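You operate a simulated robot arm through the tools that you are given. There is no shell and no other tool.

The job below is to be done with a simulated robot arm. You get a single attempt, and the scene is never put back.

Task
The belt press was stopped in mid stroke. Get the ram up and latched.
Fine: Turn the pump key off with a clean dry hand to clear the stop, and leave it off: the oil pressure that stands will lift the ram. Set the mode knob to jog and run the ram to the top. Set the latch and hold the down button till the display says held. The oil unit stays charged; the display shows only the pressure on the ram. Keep out from under the ram and pinch nothing.

Only the result counts: the job must be done as asked and must still hold three seconds after the hand-in. Knocking over, shifting, dropping, spilling or breaking anything else fails it.

Robot
A 7-joint arm with a two-finger parallel gripper, fixed in place. Base frame: the origin is on the floor under the middle of its stand, x ahead of it, y to its left, z up; the work surface is at about z = 95.3. Lengths are in cm, angles in rad, forces in N, time in s.
With the tool pointing down near the work surface it reaches from about 26 to 68 cm from the base axis. Its first joint turns from -1.152 to 1.152 rad. Payload 1.57 kg.
The TCP is the grasp point between the finger pads, 3 cm short of the fingertips. In the tool frame z runs along the fingers and y along their closing line. The gripper opens to 11 cm. The fingers are 2.4 cm wide and 1.2 cm thick; the gripper's body (4.8 by 11.2 cm) begins 7.8 cm behind the TCP.
Orientation is told as [roll, pitch, yaw] about the base's x, y, z axes, in that order, counted from this pose: with the fingers straight down and closing along the base's y, the tool's x points along the base's -x, its y along +y and its z along -z.

Tools
- The arm moves only by the tool move_arm. Its argument "steps" is one flat list of numbers, 6 for each row, row after row: the shift along the tool's x, y, z in cm, then the turn, a rotation vector about the tool's x, y, z in rad. In form: [x, y, z, wx, wy, wz, x, y, z, wx, wy, wz, ...]. A call has 1 to 20 rows; each row shifts and turns the commanded pose from where the row before left it, along the tool's axes as they then stand. "hand" is the closure, from 0 (fully open) to 1 (shut), set as the call begins (left out, the last holds). Rows are played at 5 a second. More than 5 cm and 0.15 rad between two rows, or a gripper value outside its range, and nothing of the call is played. Where a pose cannot be reached the arm comes as near as it can. A force on the tool above 90 N (or 10 N above the force at the start of the call, whichever is more), or a blocked arm, ends the call early, and 0.2 s more pass. The fingers move at their own pace (about 10.8 cm/s each) and stop on an object; they squeeze with about 39 N. The grip force told is the motor's: it shows also when the fingers shut on nothing. Time passes only in rows, and 0.2 s behind the last, so rows that do not move let the fingers close. It gives the time, the measured TCP pose, the force on the tool (base axes), the opening and the grip force at its end, in the units of the frame above (readings bear some noise), with the torque about the TCP (base axes, N m) and any sound that the robot's microphone picked up, and new pictures: "pictures" is both (left out), scene, wrist or none.
- Cameras (640 x 400 px; columns grow to the right, rows downward): "scene" is fixed at [16.71, -40.98, 138.23]; the picture's right is [0.66, -0.75, 0.00], its down [-0.57, -0.50, -0.65] and it looks along [0.49, 0.43, -0.76] (base axes); focal length 214 px, centre (320, 200). "wrist" rides on the gripper at [7, 1.6, -14.1] in the tool frame; the picture's right is [-0.23, 0.97, 0.00], its down [-0.86, -0.20, -0.48] and it looks along [-0.47, -0.11, 0.88] (tool axes); focal length 222 px, centre (320, 200). There is no depth. A picture from a camera that has moved, and an enlarged one, comes with that camera's place and axes in the base frame and with its lens.
- close_up(camera, box): a new picture of the part [left, top, right, bottom] of that camera's present view, enlarged. It takes no simulated time.
- hand_in(): hands the job in; it is judged then, once.

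Places have to be worked out from the pictures, the camera data and where the tool is seen. Open the gripper and draw the arm clear of the work before you hand the job in, unless the task says otherwise.

The tools are called by a JSON object that holds its "op" and its "data". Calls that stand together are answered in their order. move_arm: Moves the arm, as the interface text tells. Its arguments: {"type":"object","properties":{"steps":{"type":"array","items":{"type":"number"}},"hand":{"type":"number"},"pictures":{"type":"string","enum":["both","scene","wrist","none"]}},"required":["steps"]} The other tools are called the same way: close_up (camera, box) takes an enlarged picture of a part of a camera's view; hand_in () hands the job in.

At the start:

```text
time_s: 0.0
tcp_pos: [23.91, -27.03, 130.88]
ee_rot: [0.0, -0.001, 0.0]
contact_force: [-0.3, 0.0, 0.6]
ft_torque: [-0.01, -0.02, 0.01]
finger_gap: 10.99
finger_force: 0.2
```

scene: 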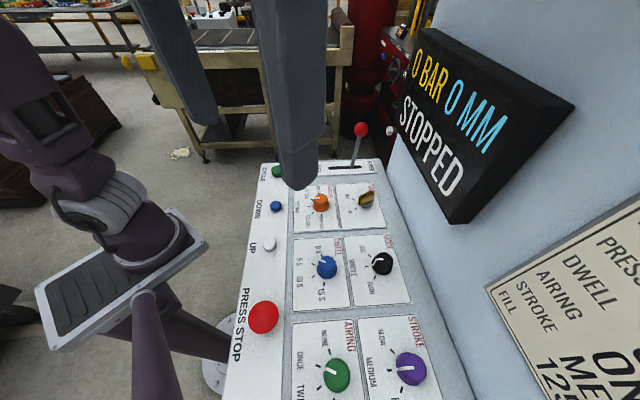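
wrist: 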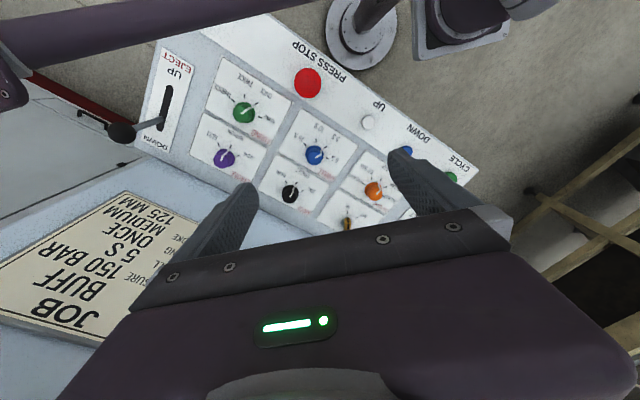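

The pictures show a panel with knobs, a pump key, buttons, a latch lever and a display saying 0 BAR, 0 MM, STOPPED. I'll enlarge parts of both views to read the labels.

{"op": "close_up", "data": {"camera": "scene", "box": [230, 110, 430, 235]}}

{"op": "close_up", "data": {"camera": "scene", "box": [200, 225, 480, 400]}}

{"op": "close_up", "data": {"camera": "wrist", "box": [280, 30, 480, 155]}}

{"op": "close_up", "data": {"camera": "wrist", "box": [100, 30, 400, 235]}}

{"op": "close_up", "data": {"camera": "scene", "box": [340, 0, 640, 190]}}

```text
3.20 times, centred on (330, 172) of scene
camera zoom: at [16.71, -40.98, 138.23], right [0.66, -0.75, 0.0], down [-0.57, -0.5, -0.65], along [0.49, 0.43, -0.76], focal length 686 px, centre (288, 288)
```

zoom: 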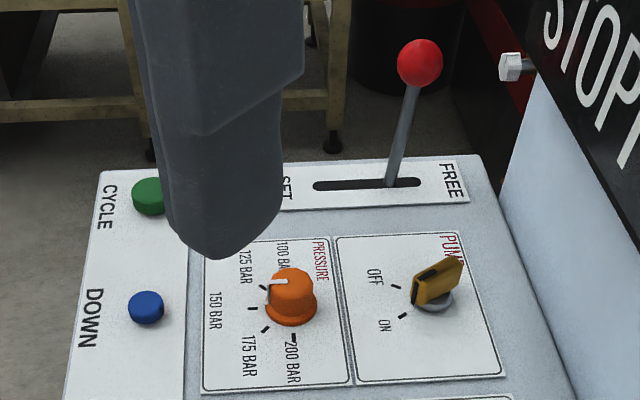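

```text
2.29 times, centred on (340, 312) of scene
camera zoom: at [16.71, -40.98, 138.23], right [0.66, -0.75, 0.0], down [-0.57, -0.5, -0.65], along [0.49, 0.43, -0.76], focal length 490 px, centre (274, -57)
```

zoom: 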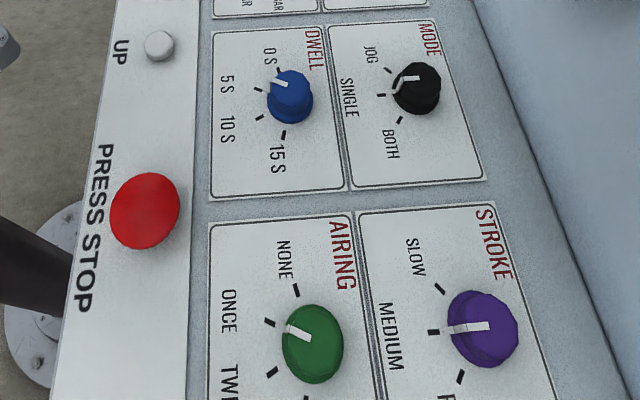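

```text
3.20 times, centred on (380, 92) of wrist
camera zoom: at [16.91, -25.36, 145.01], right [0.23, 0.97, 0.0], down [0.86, -0.2, 0.48], along [0.47, -0.11, -0.88], focal length 711 px, centre (128, 544)
```

zoom: 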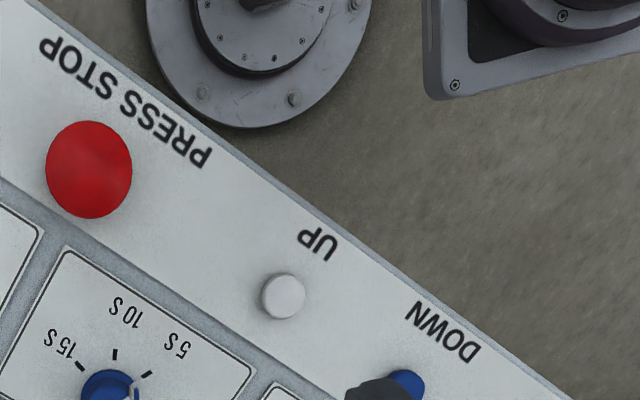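

```text
1.95 times, centred on (250, 132) of wrist
camera zoom: at [16.91, -25.36, 145.01], right [0.23, 0.97, 0.0], down [0.86, -0.2, 0.48], along [0.47, -0.11, -0.88], focal length 433 px, centre (457, 332)
```

zoom: 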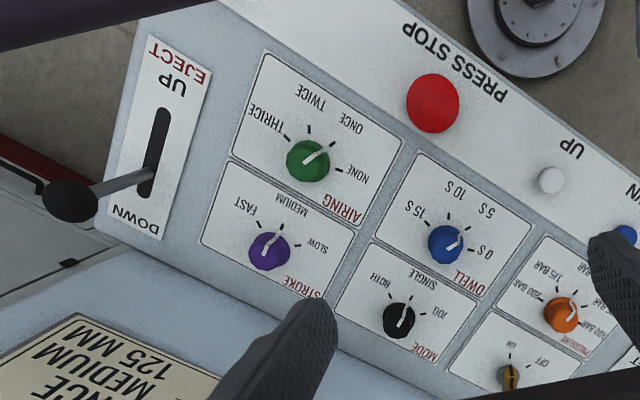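

```text
2.11 times, centred on (490, 95) of scene
camera zoom: at [16.71, -40.98, 138.23], right [0.66, -0.75, 0.0], down [-0.57, -0.5, -0.65], along [0.49, 0.43, -0.76], focal length 452 px, centre (-38, 421)
```

zoom: 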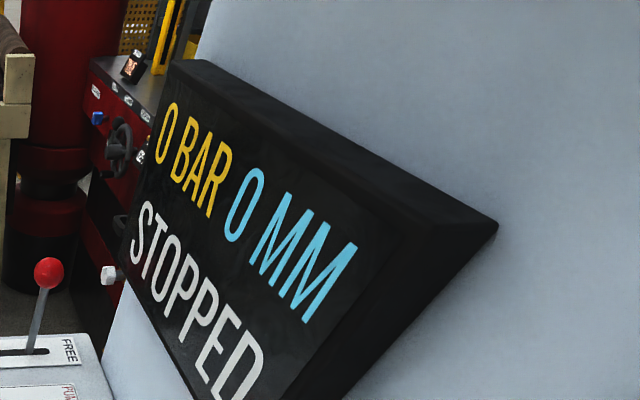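

I place the press stop near (17,-28,97), UP (26.8,-17.4), DOWN (34.7,-10.5), the pump key (50.8,-26.3), the mode knob (38.8,-38.1) and the latch knob about (60,-17,109). Next I'll check the fingers for dirt and look closer at the key, latch and surroundings.

{"op": "close_up", "data": {"camera": "wrist", "box": [160, 140, 520, 370]}}

{"op": "close_up", "data": {"camera": "scene", "box": [300, 170, 400, 235]}}

{"op": "close_up", "data": {"camera": "scene", "box": [100, 0, 260, 100]}}

{"op": "close_up", "data": {"camera": "scene", "box": [320, 0, 460, 90]}}

{"op": "close_up", "data": {"camera": "scene", "box": [440, 180, 640, 400]}}

```text
1.74 times, centred on (340, 255) of wrist
camera zoom: at [16.91, -25.36, 145.01], right [0.23, 0.97, 0.0], down [0.86, -0.2, 0.48], along [0.47, -0.11, -0.88], focal length 386 px, centre (285, 104)
```

zoom: 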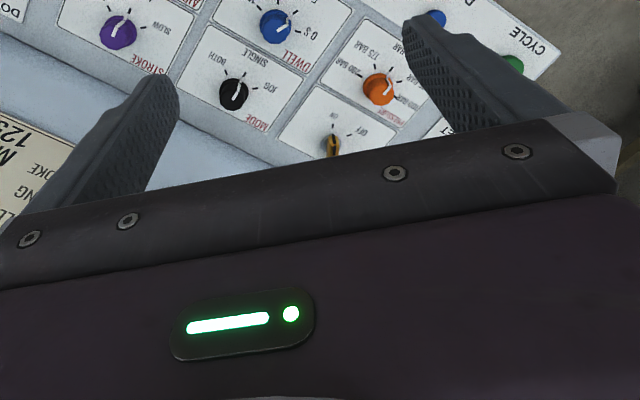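

```text
6.15 times, centred on (350, 202) of scene
camera zoom: at [16.71, -40.98, 138.23], right [0.66, -0.75, 0.0], down [-0.57, -0.5, -0.65], along [0.49, 0.43, -0.76], focal length 1320 px, centre (135, 185)
```

zoom: 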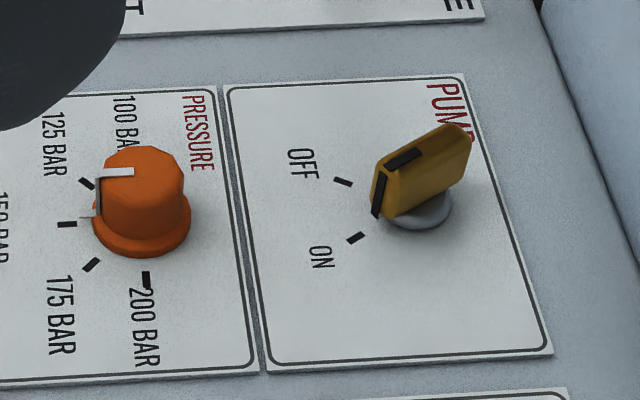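

```text
4.00 times, centred on (180, 50) of scene
camera zoom: at [16.71, -40.98, 138.23], right [0.66, -0.75, 0.0], down [-0.57, -0.5, -0.65], along [0.49, 0.43, -0.76], focal length 858 px, centre (880, 800)
```

zoom: 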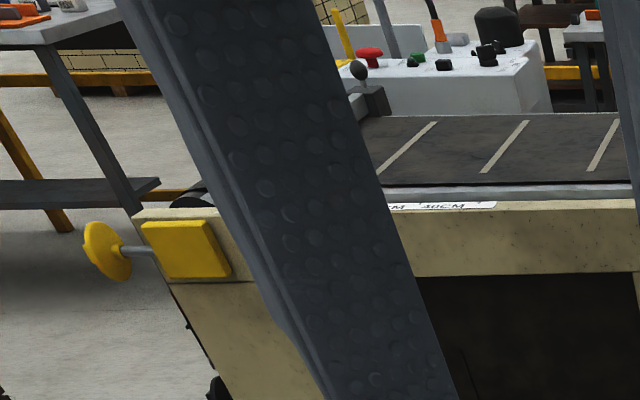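

```text
4.44 times, centred on (390, 45) of scene
camera zoom: at [16.71, -40.98, 138.23], right [0.66, -0.75, 0.0], down [-0.57, -0.5, -0.65], along [0.49, 0.43, -0.76], focal length 953 px, centre (9, 889)
```

zoom: 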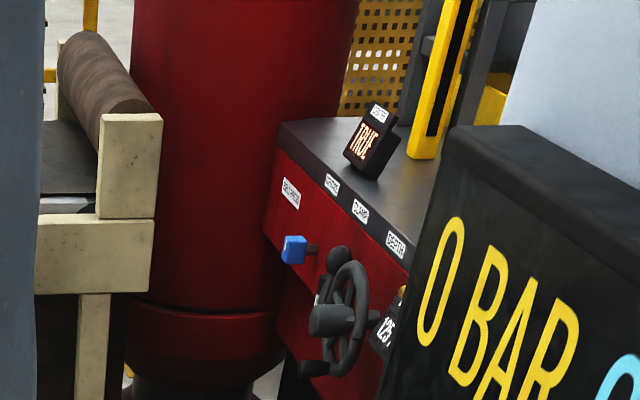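

```text
1.82 times, centred on (540, 290) of scene
camera zoom: at [16.71, -40.98, 138.23], right [0.66, -0.75, 0.0], down [-0.57, -0.5, -0.65], along [0.49, 0.43, -0.76], focal length 390 px, centre (-80, 36)
```

zoom: 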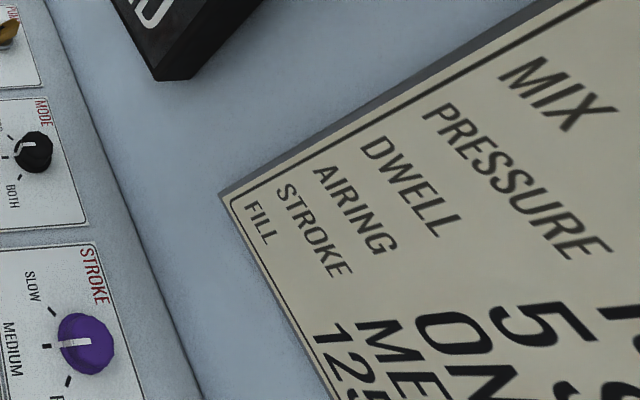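

The key stands at ON and needs about 55° clockwise (seen from above), and the mode knob is at SINGLE. A display box juts from the wall above the panel, so I'll first raise the arm a little and tilt the wrist camera to find the ram and the display's clearances.

{"op": "move_arm", "data": {"steps": [-2, 0.5, -3, 0, 0, 0, -2, 0.5, -3, 0, 0, 0, -2, 0.5, -3, 0, 0, 0, 0, 0, 0, 0, -0.14, 0, 0, 0, 0, 0, -0.14, 0, 0, 0, 0, 0, -0.14, 0, 0, 0, 0, 0, -0.14, 0], "hand": 0.3}}

```text
time_s: 1.6
tcp_pos: [28.54, -23.95, 133.85]
ee_rot: [-0.001, -0.563, 0.001]
contact_force: [-0.3, 0.0, -0.8]
ft_torque: [0.01, -0.01, 0.01]
finger_gap: 7.72
finger_force: 0.0
out of reach, approached as far as the arm can: row 1, 2, 3
camera wrist: at [15.05, -22.32, 142.08], right [0.19, 0.97, 0.12], down [0.47, -0.2, 0.86], along [0.86, -0.11, -0.49], focal length 222 px, centre (320, 200)
```

scene: 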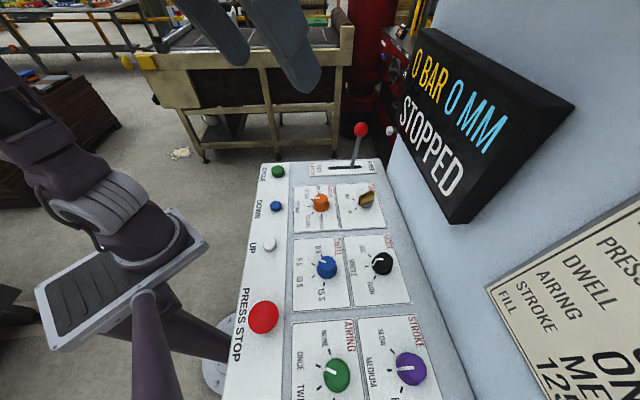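
wrist: 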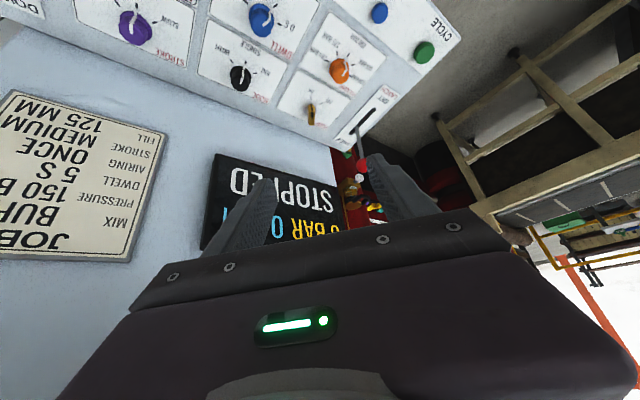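

No ram stands anywhere near the panel; the display's front lies about 5 cm beyond the key line with its bottom near z=113.7. I'll go above the key, leaning the tool back by 0.2 rad and with the fingers across the blade, and look again.

{"op": "move_arm", "data": {"steps": [0, 0, 0, 0, 0.121, 0, 0, 0, 0, 0, 0.121, 0, 0, 0, 0, 0, 0.121, 0, -2.88, 0, 3.42, 0, 0, 0, -2.88, 0, 3.42, 0, 0, 0, -2.88, 0, 3.42, 0, 0, 0, -2.88, 0, 3.42, 0, 0, 0, -2.88, 0, 3.42, 0, 0, 0, 0, 0, 0, 0.0219, 0, 0.1078, 0, 0, 0, 0.0219, 0, 0.1078, 0, 0, 0, 0.0219, 0, 0.1078, 0, 0, 0, 0, 0, 0], "hand": 0.5}}

```text
time_s: 4.2
tcp_pos: [45.92, -23.81, 119.89]
ee_rot: [-0.001, -0.198, -0.331]
contact_force: [0.1, -0.2, -1.3]
ft_torque: [0.03, -0.02, 0.01]
finger_gap: 5.51
finger_force: 0.0
camera wrist: at [37.32, -19.22, 132.3], right [0.53, 0.85, 0.04], down [0.64, -0.43, 0.64], along [0.56, -0.31, -0.77], focal length 222 px, centre (320, 200)
```

scene: 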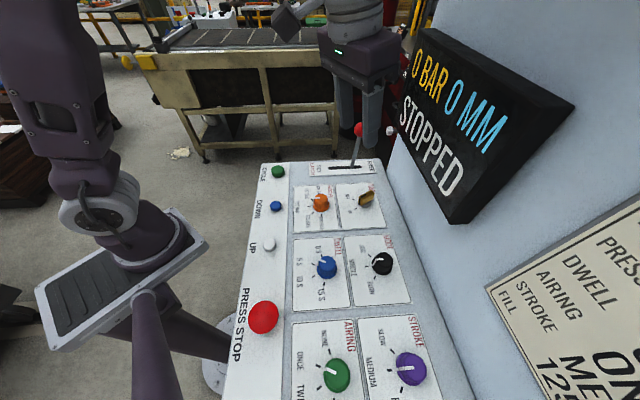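
wrist: 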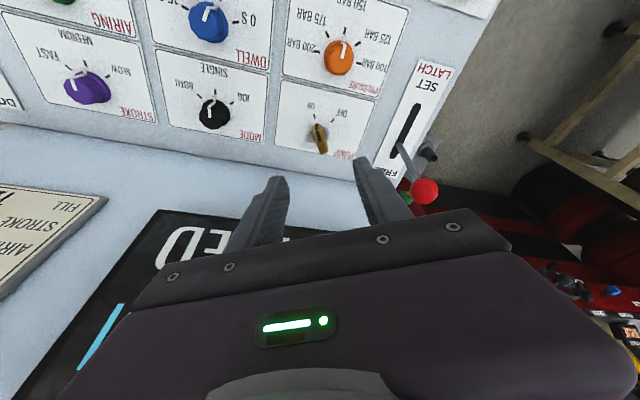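

The pose came out as commanded. I'll enlarge the key, the mode knob and the latch in this view to fix their places.

{"op": "close_up", "data": {"camera": "wrist", "box": [270, 70, 390, 165]}}

{"op": "close_up", "data": {"camera": "wrist", "box": [360, 50, 480, 215]}}

{"op": "close_up", "data": {"camera": "wrist", "box": [150, 50, 280, 150]}}

{"op": "close_up", "data": {"camera": "scene", "box": [310, 60, 420, 180]}}

```text
4.21 times, centred on (330, 118) of wrist
camera zoom: at [37.32, -19.22, 132.3], right [0.53, 0.85, 0.04], down [0.64, -0.43, 0.64], along [0.56, -0.31, -0.77], focal length 935 px, centre (278, 547)
```

zoom: 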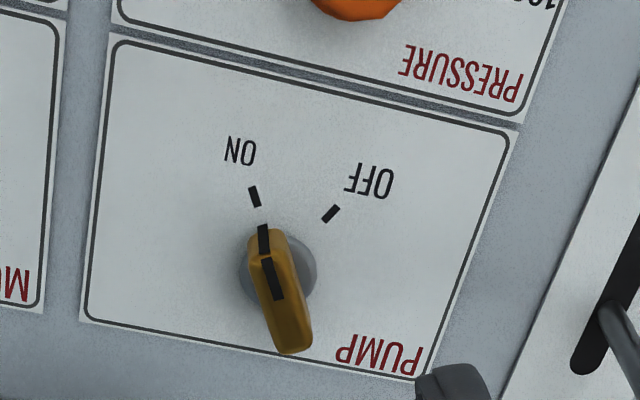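

```text
2.42 times, centred on (420, 132) of wrist
camera zoom: at [37.32, -19.22, 132.3], right [0.53, 0.85, 0.04], down [0.64, -0.43, 0.64], along [0.56, -0.31, -0.77], focal length 538 px, centre (78, 364)
```

zoom: 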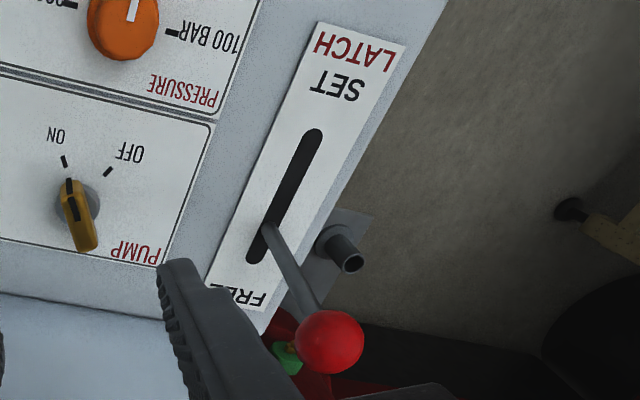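

```text
4.00 times, centred on (215, 100) of wrist
camera zoom: at [37.32, -19.22, 132.3], right [0.53, 0.85, 0.04], down [0.64, -0.43, 0.64], along [0.56, -0.31, -0.77], focal length 888 px, centre (740, 600)
```

zoom: 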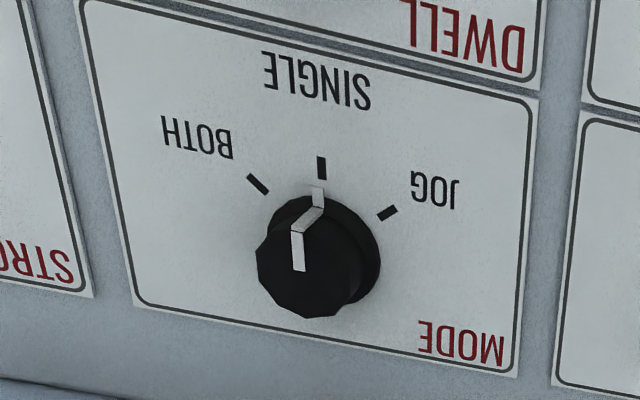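

```text
3.33 times, centred on (365, 120) of scene
camera zoom: at [16.71, -40.98, 138.23], right [0.66, -0.75, 0.0], down [-0.57, -0.5, -0.65], along [0.49, 0.43, -0.76], focal length 715 px, centre (170, 467)
```

zoom: 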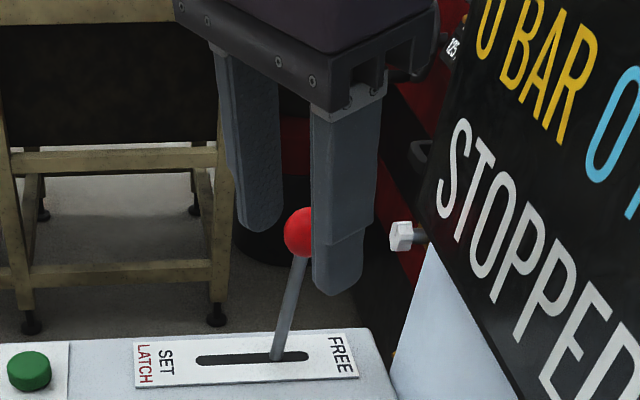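

The key's axis is about (51.4,-26.3), its top at z≈98.5, with the blade along 165° and OFF some 60° clockwise of it. I'll square the hand to the blade and come down to just above it, then check the alignment.

{"op": "move_arm", "data": {"steps": [0, 0, 0, -0.0139, 0, -0.0686, -0.665, -0.248, 3.675, 0, 0, 0, -0.665, -0.248, 3.675, 0, 0, 0, -0.665, -0.248, 3.675, 0, 0, 0, -0.665, -0.248, 3.675, 0, 0, 0, 0, 0, 0, 0, 0, 0], "hand": 0.5}}

```text
time_s: 5.6
tcp_pos: [51.18, -26.39, 105.96]
ee_rot: [0.0, -0.196, -0.259]
contact_force: [0.2, -0.2, 0.0]
ft_torque: [-0.02, 0.0, 0.01]
finger_gap: 5.49
finger_force: 0.0
camera wrist: at [42.21, -22.43, 118.44], right [0.47, 0.88, 0.04], down [0.67, -0.38, 0.64], along [0.58, -0.27, -0.77], focal length 222 px, centre (320, 200)
```

scene: 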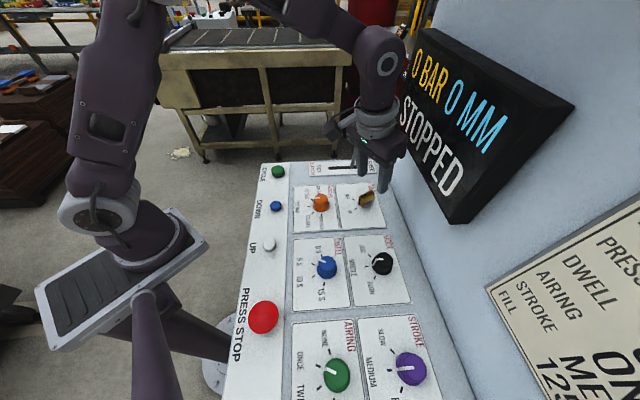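
wrist: 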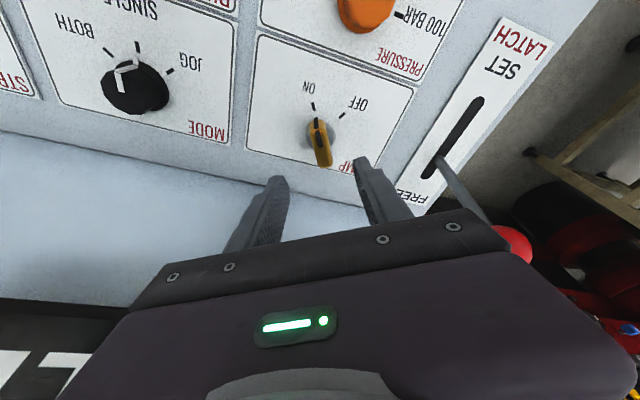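

The hand is above the key with clearance to the display. I'll enlarge the views to check how the fingers sit over the blade.

{"op": "close_up", "data": {"camera": "wrist", "box": [250, 70, 410, 230]}}

{"op": "close_up", "data": {"camera": "scene", "box": [300, 90, 460, 220]}}

```text
2.50 times, centred on (330, 150) of wrist
camera zoom: at [42.21, -22.43, 118.44], right [0.47, 0.88, 0.04], down [0.67, -0.38, 0.64], along [0.58, -0.27, -0.77], focal length 555 px, centre (295, 325)
```

zoom: 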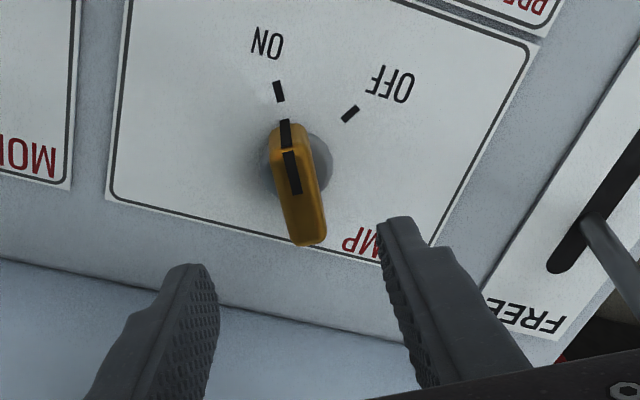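

```text
3.08 times, centred on (380, 155) of scene
camera zoom: at [16.71, -40.98, 138.23], right [0.66, -0.75, 0.0], down [-0.57, -0.5, -0.65], along [0.49, 0.43, -0.76], focal length 660 px, centre (135, 338)
```

zoom: 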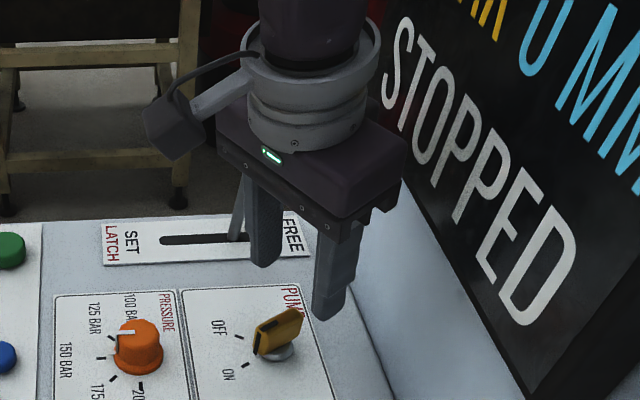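

The key axis measures about (51.4,-26.2), so I'll shift 0.3 cm sideways and lower to TCP z≈99.8, keeping the fingertips just above the key's collar. Then I'll check before closing.

{"op": "move_arm", "data": {"steps": [0.364, 0.058, 1.4975, 0, 0, 0, 0.364, 0.058, 1.4975, 0, 0, 0, 0.364, 0.058, 1.4975, 0, 0, 0, 0.364, 0.058, 1.4975, 0, 0, 0, 0, 0, 0, 0, 0, 0], "hand": 0.6}}

{"op": "close_up", "data": {"camera": "wrist", "box": [230, 60, 430, 240]}}

{"op": "close_up", "data": {"camera": "scene", "box": [300, 100, 460, 230]}}

```text
time_s: 6.8
tcp_pos: [50.86, -26.0, 99.76]
ee_rot: [-0.001, -0.197, -0.26]
contact_force: [-1.1, 0.1, 0.5]
ft_torque: [0.02, 0.01, 0.04]
finger_gap: 4.4
finger_force: 0.0
camera wrist: at [41.97, -21.98, 112.25], right [0.47, 0.88, 0.04], down [0.67, -0.38, 0.64], along [0.58, -0.27, -0.77], focal length 222 px, centre (320, 200)
```

scene: 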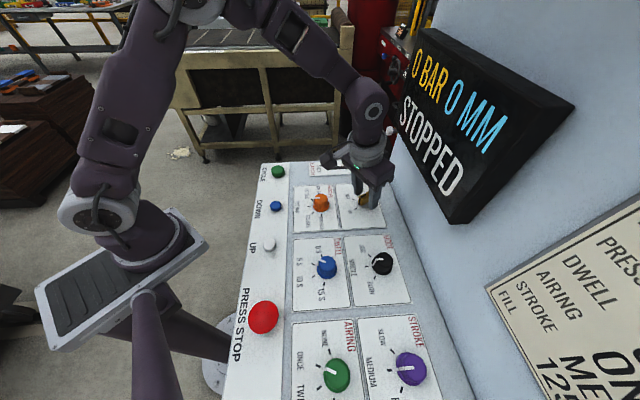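
wrist: 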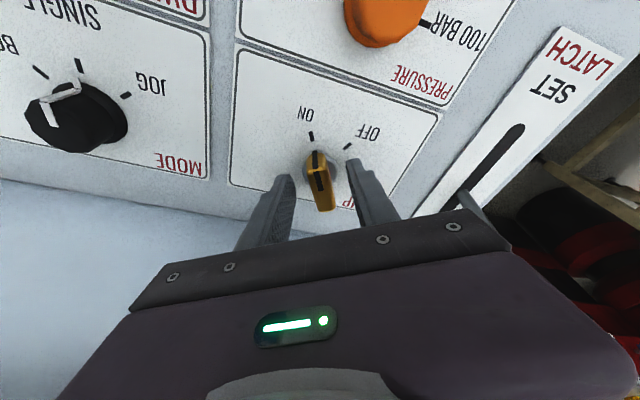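

```text
2.22 times, centred on (330, 150) of wrist
camera zoom: at [41.97, -21.98, 112.25], right [0.47, 0.88, 0.04], down [0.67, -0.38, 0.64], along [0.58, -0.27, -0.77], focal length 494 px, centre (298, 311)
```

zoom: 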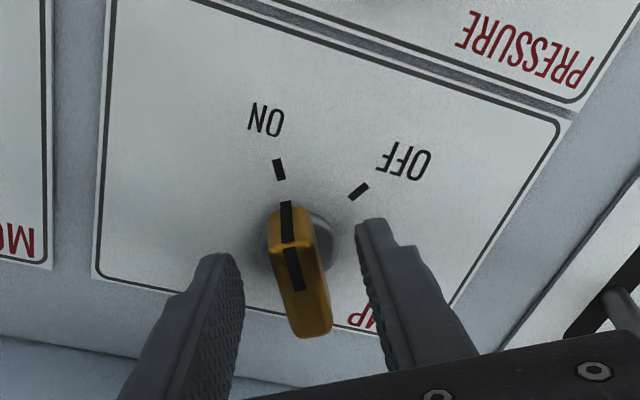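

```text
3.08 times, centred on (380, 165) of scene
camera zoom: at [16.71, -40.98, 138.23], right [0.66, -0.75, 0.0], down [-0.57, -0.5, -0.65], along [0.49, 0.43, -0.76], focal length 660 px, centre (135, 308)
```

zoom: 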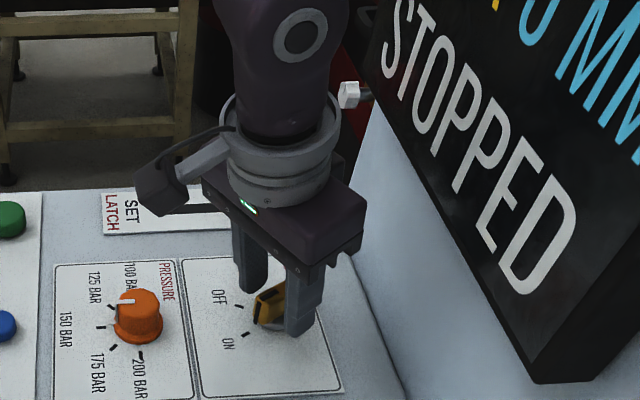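

The fingers straddle the blade evenly and nothing touches. I'll close on the blade and wait for the grip.

{"op": "move_arm", "data": {"steps": [0, 0, 0, 0, 0, 0, 0, 0, 0, 0, 0, 0, 0, 0, 0, 0, 0, 0], "hand": 1, "pictures": "wrist"}}

```text
time_s: 7.6
tcp_pos: [50.87, -25.93, 99.7]
ee_rot: [-0.001, -0.197, -0.261]
contact_force: [-0.2, 5.4, -2.3]
ft_torque: [0.02, -0.4, -0.05]
finger_gap: 1.61
finger_force: 31.5
camera wrist: at [41.99, -21.94, 112.26], right [0.47, 0.88, 0.04], down [0.67, -0.38, 0.64], along [0.58, -0.27, -0.77], focal length 222 px, centre (320, 200)
```

wrist: 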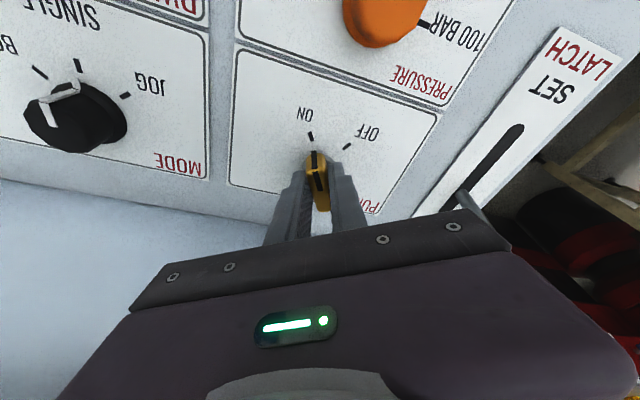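

The blade is held (gap 1.6 cm) with a small side force. I'll turn clockwise about the key's axis for half of the way and check.

{"op": "move_arm", "data": {"steps": [0, 0.12, 0, 0.0256, 0, 0.1285, 0, 0.056, 0, 0.0256, 0, 0.1285, 0, 0.056, 0, 0.0256, 0, 0.1285, 0, 0.056, 0, 0.0256, 0, 0.1285], "hand": 1}}

```text
time_s: 8.6
tcp_pos: [51.15, -25.62, 99.78]
ee_rot: [0.001, -0.196, -0.786]
contact_force: [13.8, 3.8, -16.1]
ft_torque: [-0.33, -0.51, 0.06]
finger_gap: 1.58
finger_force: 30.9
camera wrist: at [45.39, -17.7, 112.26], right [0.85, 0.53, 0.05], down [0.39, -0.67, 0.64], along [0.37, -0.52, -0.77], focal length 222 px, centre (320, 200)
```

scene: 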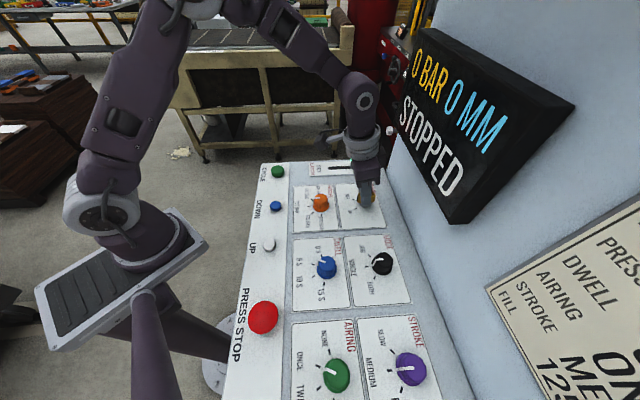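
wrist: 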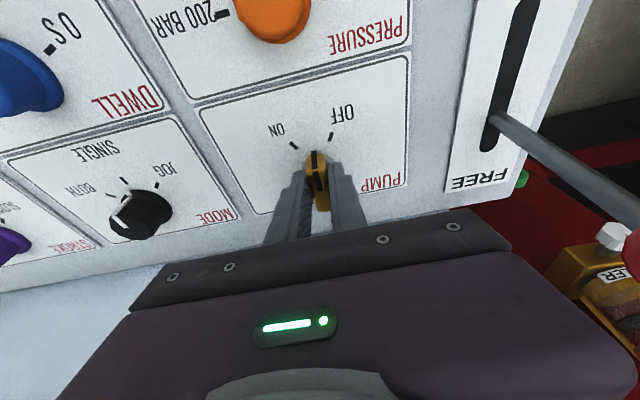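

The key follows the hand and is halfway to OFF; the side force says the axis lies slightly further along the closing line. I'll correct a little and turn the remaining half.

{"op": "move_arm", "data": {"steps": [0, 0.15, 0.06, 0, 0, 0, 0, 0.056, 0, 0.0256, 0, 0.1285, 0, 0.056, 0, 0.0256, 0, 0.1285, 0, 0.056, 0, 0.0256, 0, 0.1285, 0, 0.056, 0, 0.0256, 0, 0.1285], "hand": 1}}

```text
time_s: 9.8
tcp_pos: [51.46, -25.5, 99.83]
ee_rot: [0.003, -0.198, -1.309]
contact_force: [17.0, 1.6, 1.6]
ft_torque: [0.49, 0.3, 0.14]
finger_gap: 1.6
finger_force: 31.5
camera wrist: at [50.4, -15.73, 112.25], right [1.0, 0.04, 0.05], down [0.0, -0.77, 0.64], along [0.06, -0.64, -0.77], focal length 222 px, centre (320, 200)
```

scene: 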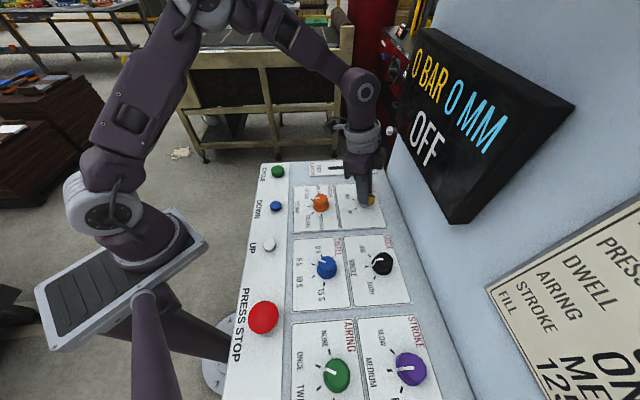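
wrist: 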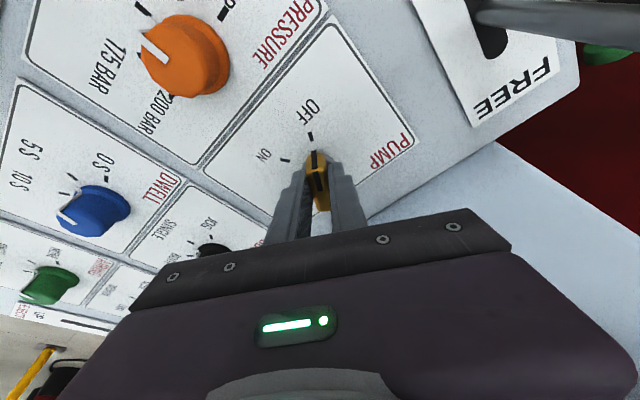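

The display now reads OFF, so the stop has cleared. I'll ease the side force, open the hand, and look at the key.

{"op": "move_arm", "data": {"steps": [0, 0.12, 0, 0, 0, 0, 0, 0.08, 0, 0, 0, 0], "hand": 1, "pictures": "none"}}

{"op": "move_arm", "data": {"steps": [0, 0, 0, 0, 0, 0, 0, 0, 0, 0, 0, 0], "hand": 0.62}}

{"op": "close_up", "data": {"camera": "wrist", "box": [220, 80, 420, 240]}}

```text
time_s: 10.4
tcp_pos: [51.41, -25.4, 99.92]
ee_rot: [0.0, -0.199, -1.31]
contact_force: [3.1, 6.7, 15.6]
ft_torque: [-0.58, -0.28, 0.04]
finger_gap: 1.59
finger_force: 31.3
```

```text
time_s: 11.0
tcp_pos: [51.38, -25.48, 99.7]
ee_rot: [0.0, -0.196, -1.307]
contact_force: [-0.5, 0.4, 0.2]
ft_torque: [0.0, 0.01, 0.0]
finger_gap: 4.18
finger_force: 0.0
camera wrist: at [50.47, -15.73, 112.17], right [1.0, 0.04, 0.04], down [0.0, -0.77, 0.64], along [0.06, -0.64, -0.77], focal length 222 px, centre (320, 200)
```

scene: 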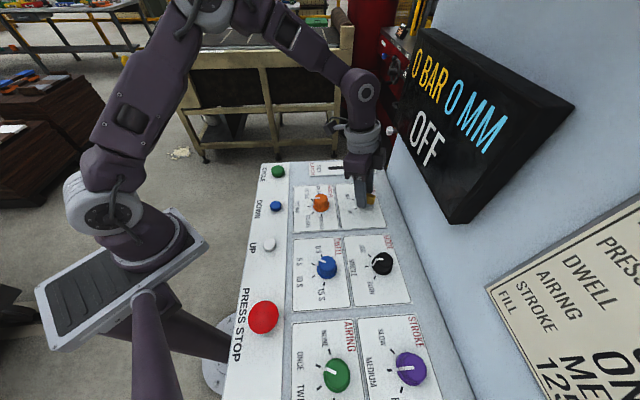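
wrist: 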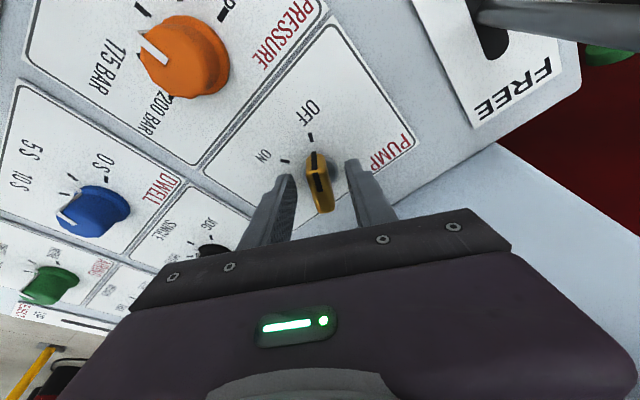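

```text
2.50 times, centred on (320, 160) of wrist
camera zoom: at [50.47, -15.73, 112.17], right [1.0, 0.04, 0.04], down [0.0, -0.77, 0.64], along [0.06, -0.64, -0.77], focal length 555 px, centre (320, 300)
```

zoom: 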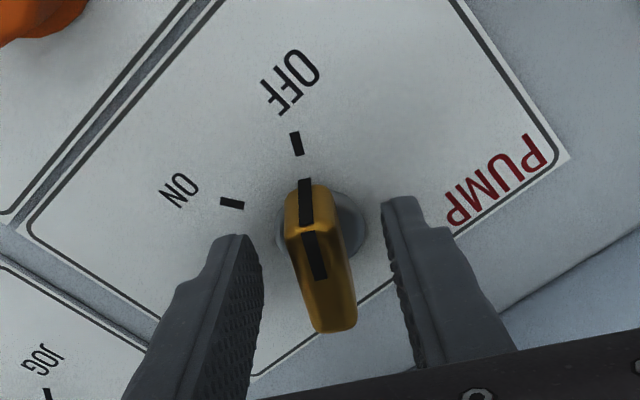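

The key points at OFF and the hand is free of it. I'll lift straight up, swing the yaw back and carry the hand along the panel to above the mode knob, near (39.3,-38.2).

{"op": "move_arm", "data": {"steps": [-0.587, 0, -2.943, 0, 0, 0, -0.587, 0, -2.943, 0, 0, 0, -0.587, 0, -2.943, 0, 0, 0, 0, 0, 0, -0.0268, 0, -0.1341, 0, 0, 0, -0.0268, 0, -0.1341, 0, 0, 0, -0.0268, 0, -0.1341, 0, 0, 0, -0.0268, 0, -0.1341, 0, 0, 0, -0.0268, 0, -0.1341, 0, 0, 0, -0.0268, 0, -0.1341, 0, 0, 0, -0.0268, 0, -0.1341, 1.8175, -4.02, -0.3633, 0, 0, 0, 1.8175, -4.02, -0.3633, 0, 0, 0, 1.8175, -4.02, -0.3633, 0, 0, 0, 1.8175, -4.02, -0.3633, 0, 0, 0, 0, 0, 0, 0, 0, 0], "hand": 0.5}}

{"op": "close_up", "data": {"camera": "wrist", "box": [220, 50, 420, 250]}}

{"op": "close_up", "data": {"camera": "scene", "box": [310, 160, 480, 320]}}

```text
time_s: 14.2
tcp_pos: [38.92, -38.03, 108.82]
ee_rot: [-0.001, -0.197, -0.351]
contact_force: [0.7, 0.2, 0.7]
ft_torque: [0.02, 0.0, 0.02]
finger_gap: 5.52
finger_force: 0.0
camera wrist: at [30.41, -33.18, 121.32], right [0.54, 0.84, 0.04], down [0.63, -0.44, 0.64], along [0.55, -0.32, -0.77], focal length 222 px, centre (320, 200)
```

scene: 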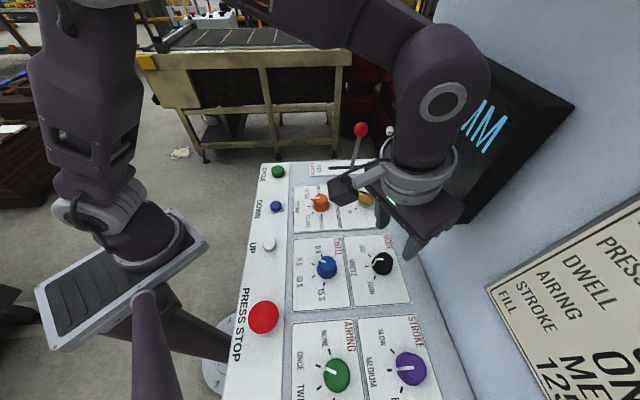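
wrist: 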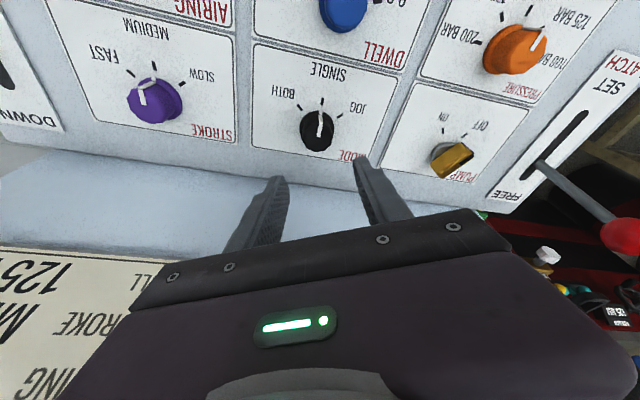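

```text
2.00 times, centred on (320, 150) of wrist
camera zoom: at [30.41, -33.18, 121.32], right [0.54, 0.84, 0.04], down [0.63, -0.44, 0.64], along [0.55, -0.32, -0.77], focal length 444 px, centre (320, 300)
```

zoom: 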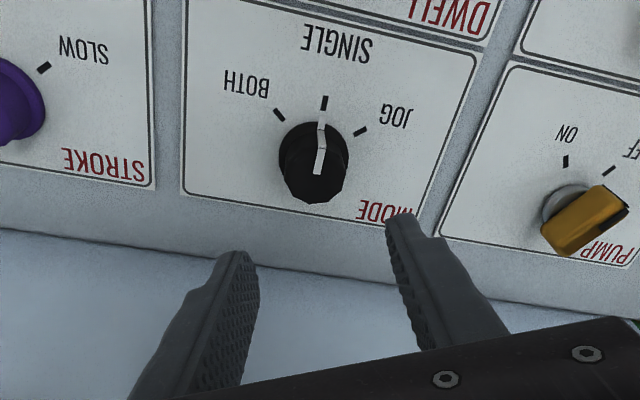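

```text
2.50 times, centred on (395, 240) of scene
camera zoom: at [16.71, -40.98, 138.23], right [0.66, -0.75, 0.0], down [-0.57, -0.5, -0.65], along [0.49, 0.43, -0.76], focal length 536 px, centre (132, 100)
```

zoom: 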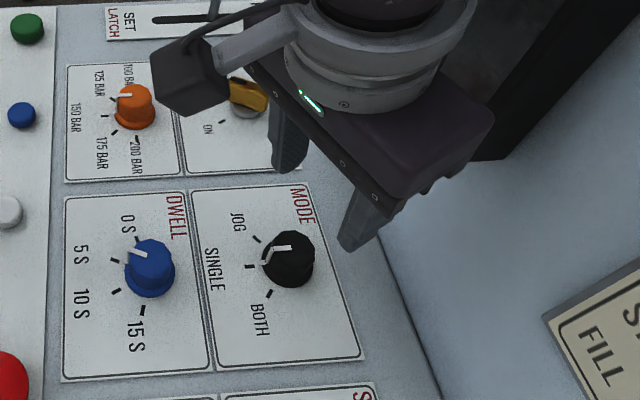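

The mode knob's axis is about (39.27,-38.1) with its top near z=98.2, and it points at SINGLE. I'll lower the open fingers around it.

{"op": "move_arm", "data": {"steps": [0.469, 0.0125, 2.2315, 0, 0, 0, 0.469, 0.0125, 2.2315, 0, 0, 0, 0.469, 0.0125, 2.2315, 0, 0, 0, 0.469, 0.0125, 2.2315, 0, 0, 0, 0, 0, 0, 0, 0, 0], "hand": 0.5}}

{"op": "close_up", "data": {"camera": "wrist", "box": [220, 50, 420, 250]}}

{"op": "close_up", "data": {"camera": "scene", "box": [310, 160, 480, 320]}}

```text
time_s: 15.4
tcp_pos: [38.93, -37.96, 99.62]
ee_rot: [0.002, -0.197, -0.352]
contact_force: [0.8, 0.1, 0.2]
ft_torque: [-0.04, 0.01, -0.02]
finger_gap: 5.51
finger_force: 0.1
camera wrist: at [30.39, -33.17, 112.12], right [0.54, 0.84, 0.04], down [0.63, -0.44, 0.64], along [0.55, -0.32, -0.77], focal length 222 px, centre (320, 200)
```

scene: 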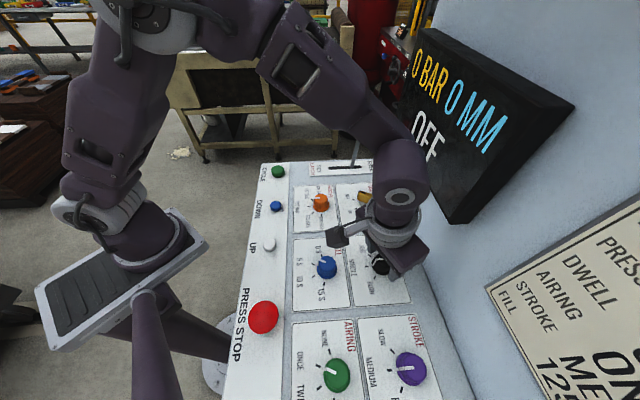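
wrist: 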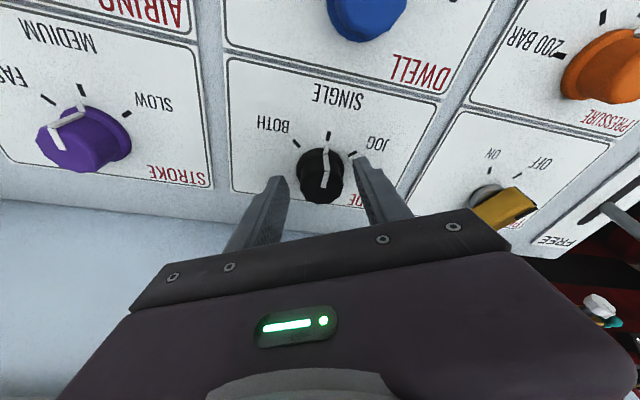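

```text
2.00 times, centred on (320, 150) of wrist
camera zoom: at [30.39, -33.17, 112.12], right [0.54, 0.84, 0.04], down [0.63, -0.44, 0.64], along [0.55, -0.32, -0.77], focal length 444 px, centre (320, 300)
```

zoom: 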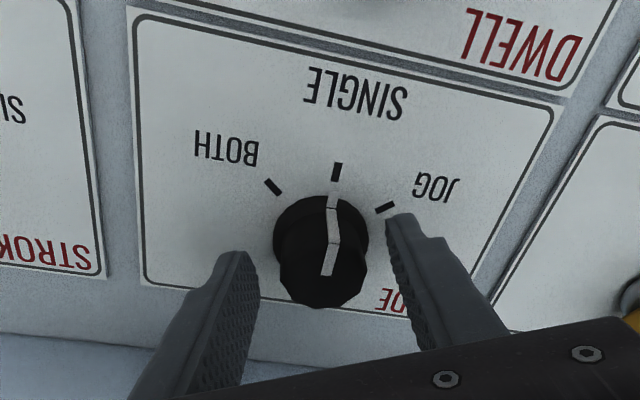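

```text
2.50 times, centred on (395, 240) of scene
camera zoom: at [16.71, -40.98, 138.23], right [0.66, -0.75, 0.0], down [-0.57, -0.5, -0.65], along [0.49, 0.43, -0.76], focal length 536 px, centre (132, 100)
```

zoom: 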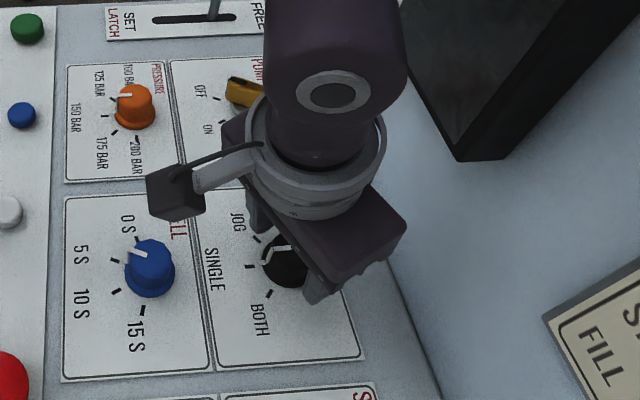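

The knob stands between the fingers, but the hand's axis is about 0.3 cm too far out. I'll draw back that much and close on the knob.

{"op": "move_arm", "data": {"steps": [0.27, 0, -0.054, 0, 0, 0, 0, 0, 0, 0, 0, 0], "hand": 0.5, "pictures": "none"}}

{"op": "move_arm", "data": {"steps": [0, 0, 0, 0, 0, 0, 0, 0, 0, 0, 0, 0, 0, 0, 0, 0, 0, 0], "hand": 1, "pictures": "wrist"}}

{"op": "close_up", "data": {"camera": "wrist", "box": [220, 50, 420, 250]}}

```text
time_s: 16.0
tcp_pos: [38.73, -37.85, 99.59]
ee_rot: [0.0, -0.198, -0.351]
contact_force: [-0.1, -1.0, -0.2]
ft_torque: [-0.04, -0.01, -0.02]
finger_gap: 5.52
finger_force: 0.0
```

```text
time_s: 16.8
tcp_pos: [38.69, -37.83, 99.64]
ee_rot: [0.0, -0.198, -0.351]
contact_force: [-0.5, 0.5, -1.4]
ft_torque: [-0.42, -0.05, 0.01]
finger_gap: 3.45
finger_force: 41.7
camera wrist: at [30.13, -33.0, 112.11], right [0.54, 0.84, 0.04], down [0.63, -0.44, 0.64], along [0.55, -0.32, -0.77], focal length 222 px, centre (320, 200)
```

wrist: 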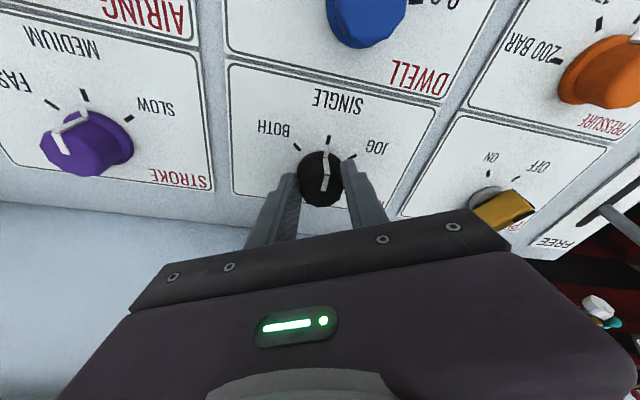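

```text
2.00 times, centred on (320, 150) of wrist
camera zoom: at [30.13, -33.0, 112.11], right [0.54, 0.84, 0.04], down [0.63, -0.44, 0.64], along [0.55, -0.32, -0.77], focal length 444 px, centre (320, 300)
```

zoom: 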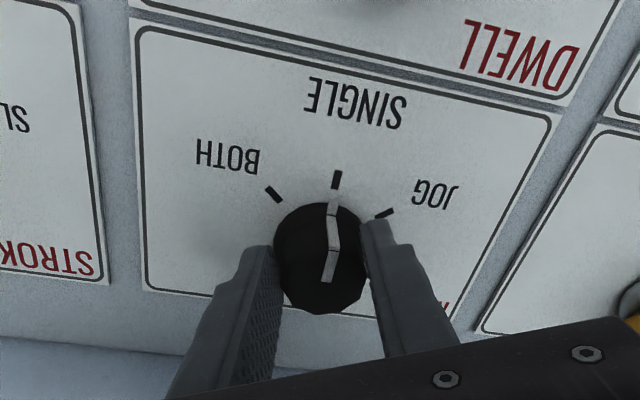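

The knob is held at 3.45 cm with almost no side force. I'll turn it about 50° clockwise to JOG.

{"op": "move_arm", "data": {"steps": [0, 0.054, 0, 0.0245, 0, 0.1226, 0, 0.054, 0, 0.0245, 0, 0.1226, 0, 0.054, 0, 0.0245, 0, 0.1226, 0, 0.054, 0, 0.0245, 0, 0.1226, 0, 0.054, 0, 0.0245, 0, 0.1226, 0, 0.054, 0, 0.0245, 0, 0.1226, 0, 0, 0, 0, 0, 0], "hand": 1}}

{"op": "close_up", "data": {"camera": "wrist", "box": [220, 50, 420, 250]}}

```text
time_s: 18.4
tcp_pos: [39.23, -37.26, 99.57]
ee_rot: [0.003, -0.197, -1.1]
contact_force: [21.0, 35.6, 20.0]
ft_torque: [0.79, -0.38, 0.34]
finger_gap: 3.46
finger_force: 42.2
camera wrist: at [36.1, -28.03, 112.1], right [0.97, 0.24, 0.05], down [0.16, -0.76, 0.64], along [0.19, -0.61, -0.77], focal length 222 px, centre (320, 200)
```

scene: 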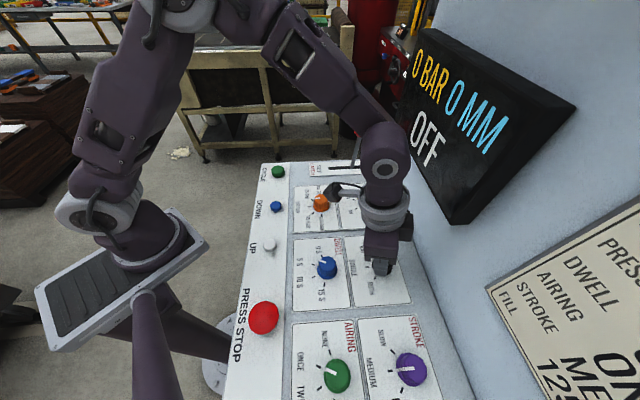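
wrist: 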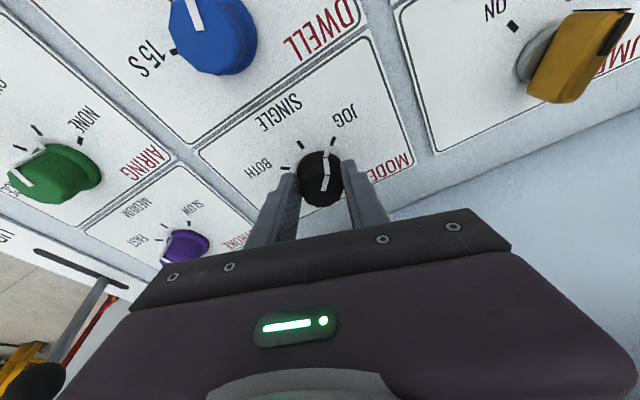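

```text
2.00 times, centred on (320, 150) of wrist
camera zoom: at [36.1, -28.03, 112.1], right [0.97, 0.24, 0.05], down [0.16, -0.76, 0.64], along [0.19, -0.61, -0.77], focal length 444 px, centre (320, 300)
```

zoom: 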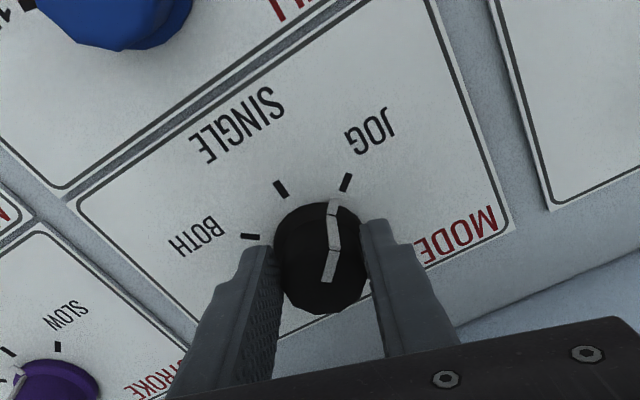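

The pointer is nearly at JOG, but the hand is pushing sideways on the knob by about 40 N. I'll ease the hand in the direction of that force before turning the last bit.

{"op": "move_arm", "data": {"steps": [0.08, 0.15, 0, 0, 0, 0, 0.08, 0.12, 0, 0, 0, 0, 0, 0, 0, 0, 0, 0], "hand": 1, "pictures": "none"}}

```text
time_s: 19.2
tcp_pos: [39.2, -37.36, 99.7]
ee_rot: [0.003, -0.201, -1.099]
contact_force: [19.6, 19.9, 19.8]
ft_torque: [0.36, -0.35, 0.24]
finger_gap: 3.45
finger_force: 42.3
```

The force is falling but still about 34 N in all, so I'll ease a bit more sideways and upward.

{"op": "move_arm", "data": {"steps": [0.02, 0.12, -0.12, 0, 0, 0, 0.02, 0.1, -0.1, 0, 0, 0, 0, 0, 0, 0, 0, 0], "hand": 1, "pictures": "none"}}

```text
time_s: 20.0
tcp_pos: [39.2, -37.29, 99.62]
ee_rot: [-0.001, -0.197, -1.103]
contact_force: [15.8, -15.9, -27.7]
ft_torque: [-0.31, -0.67, 0.03]
finger_gap: 3.46
finger_force: 42.4
```

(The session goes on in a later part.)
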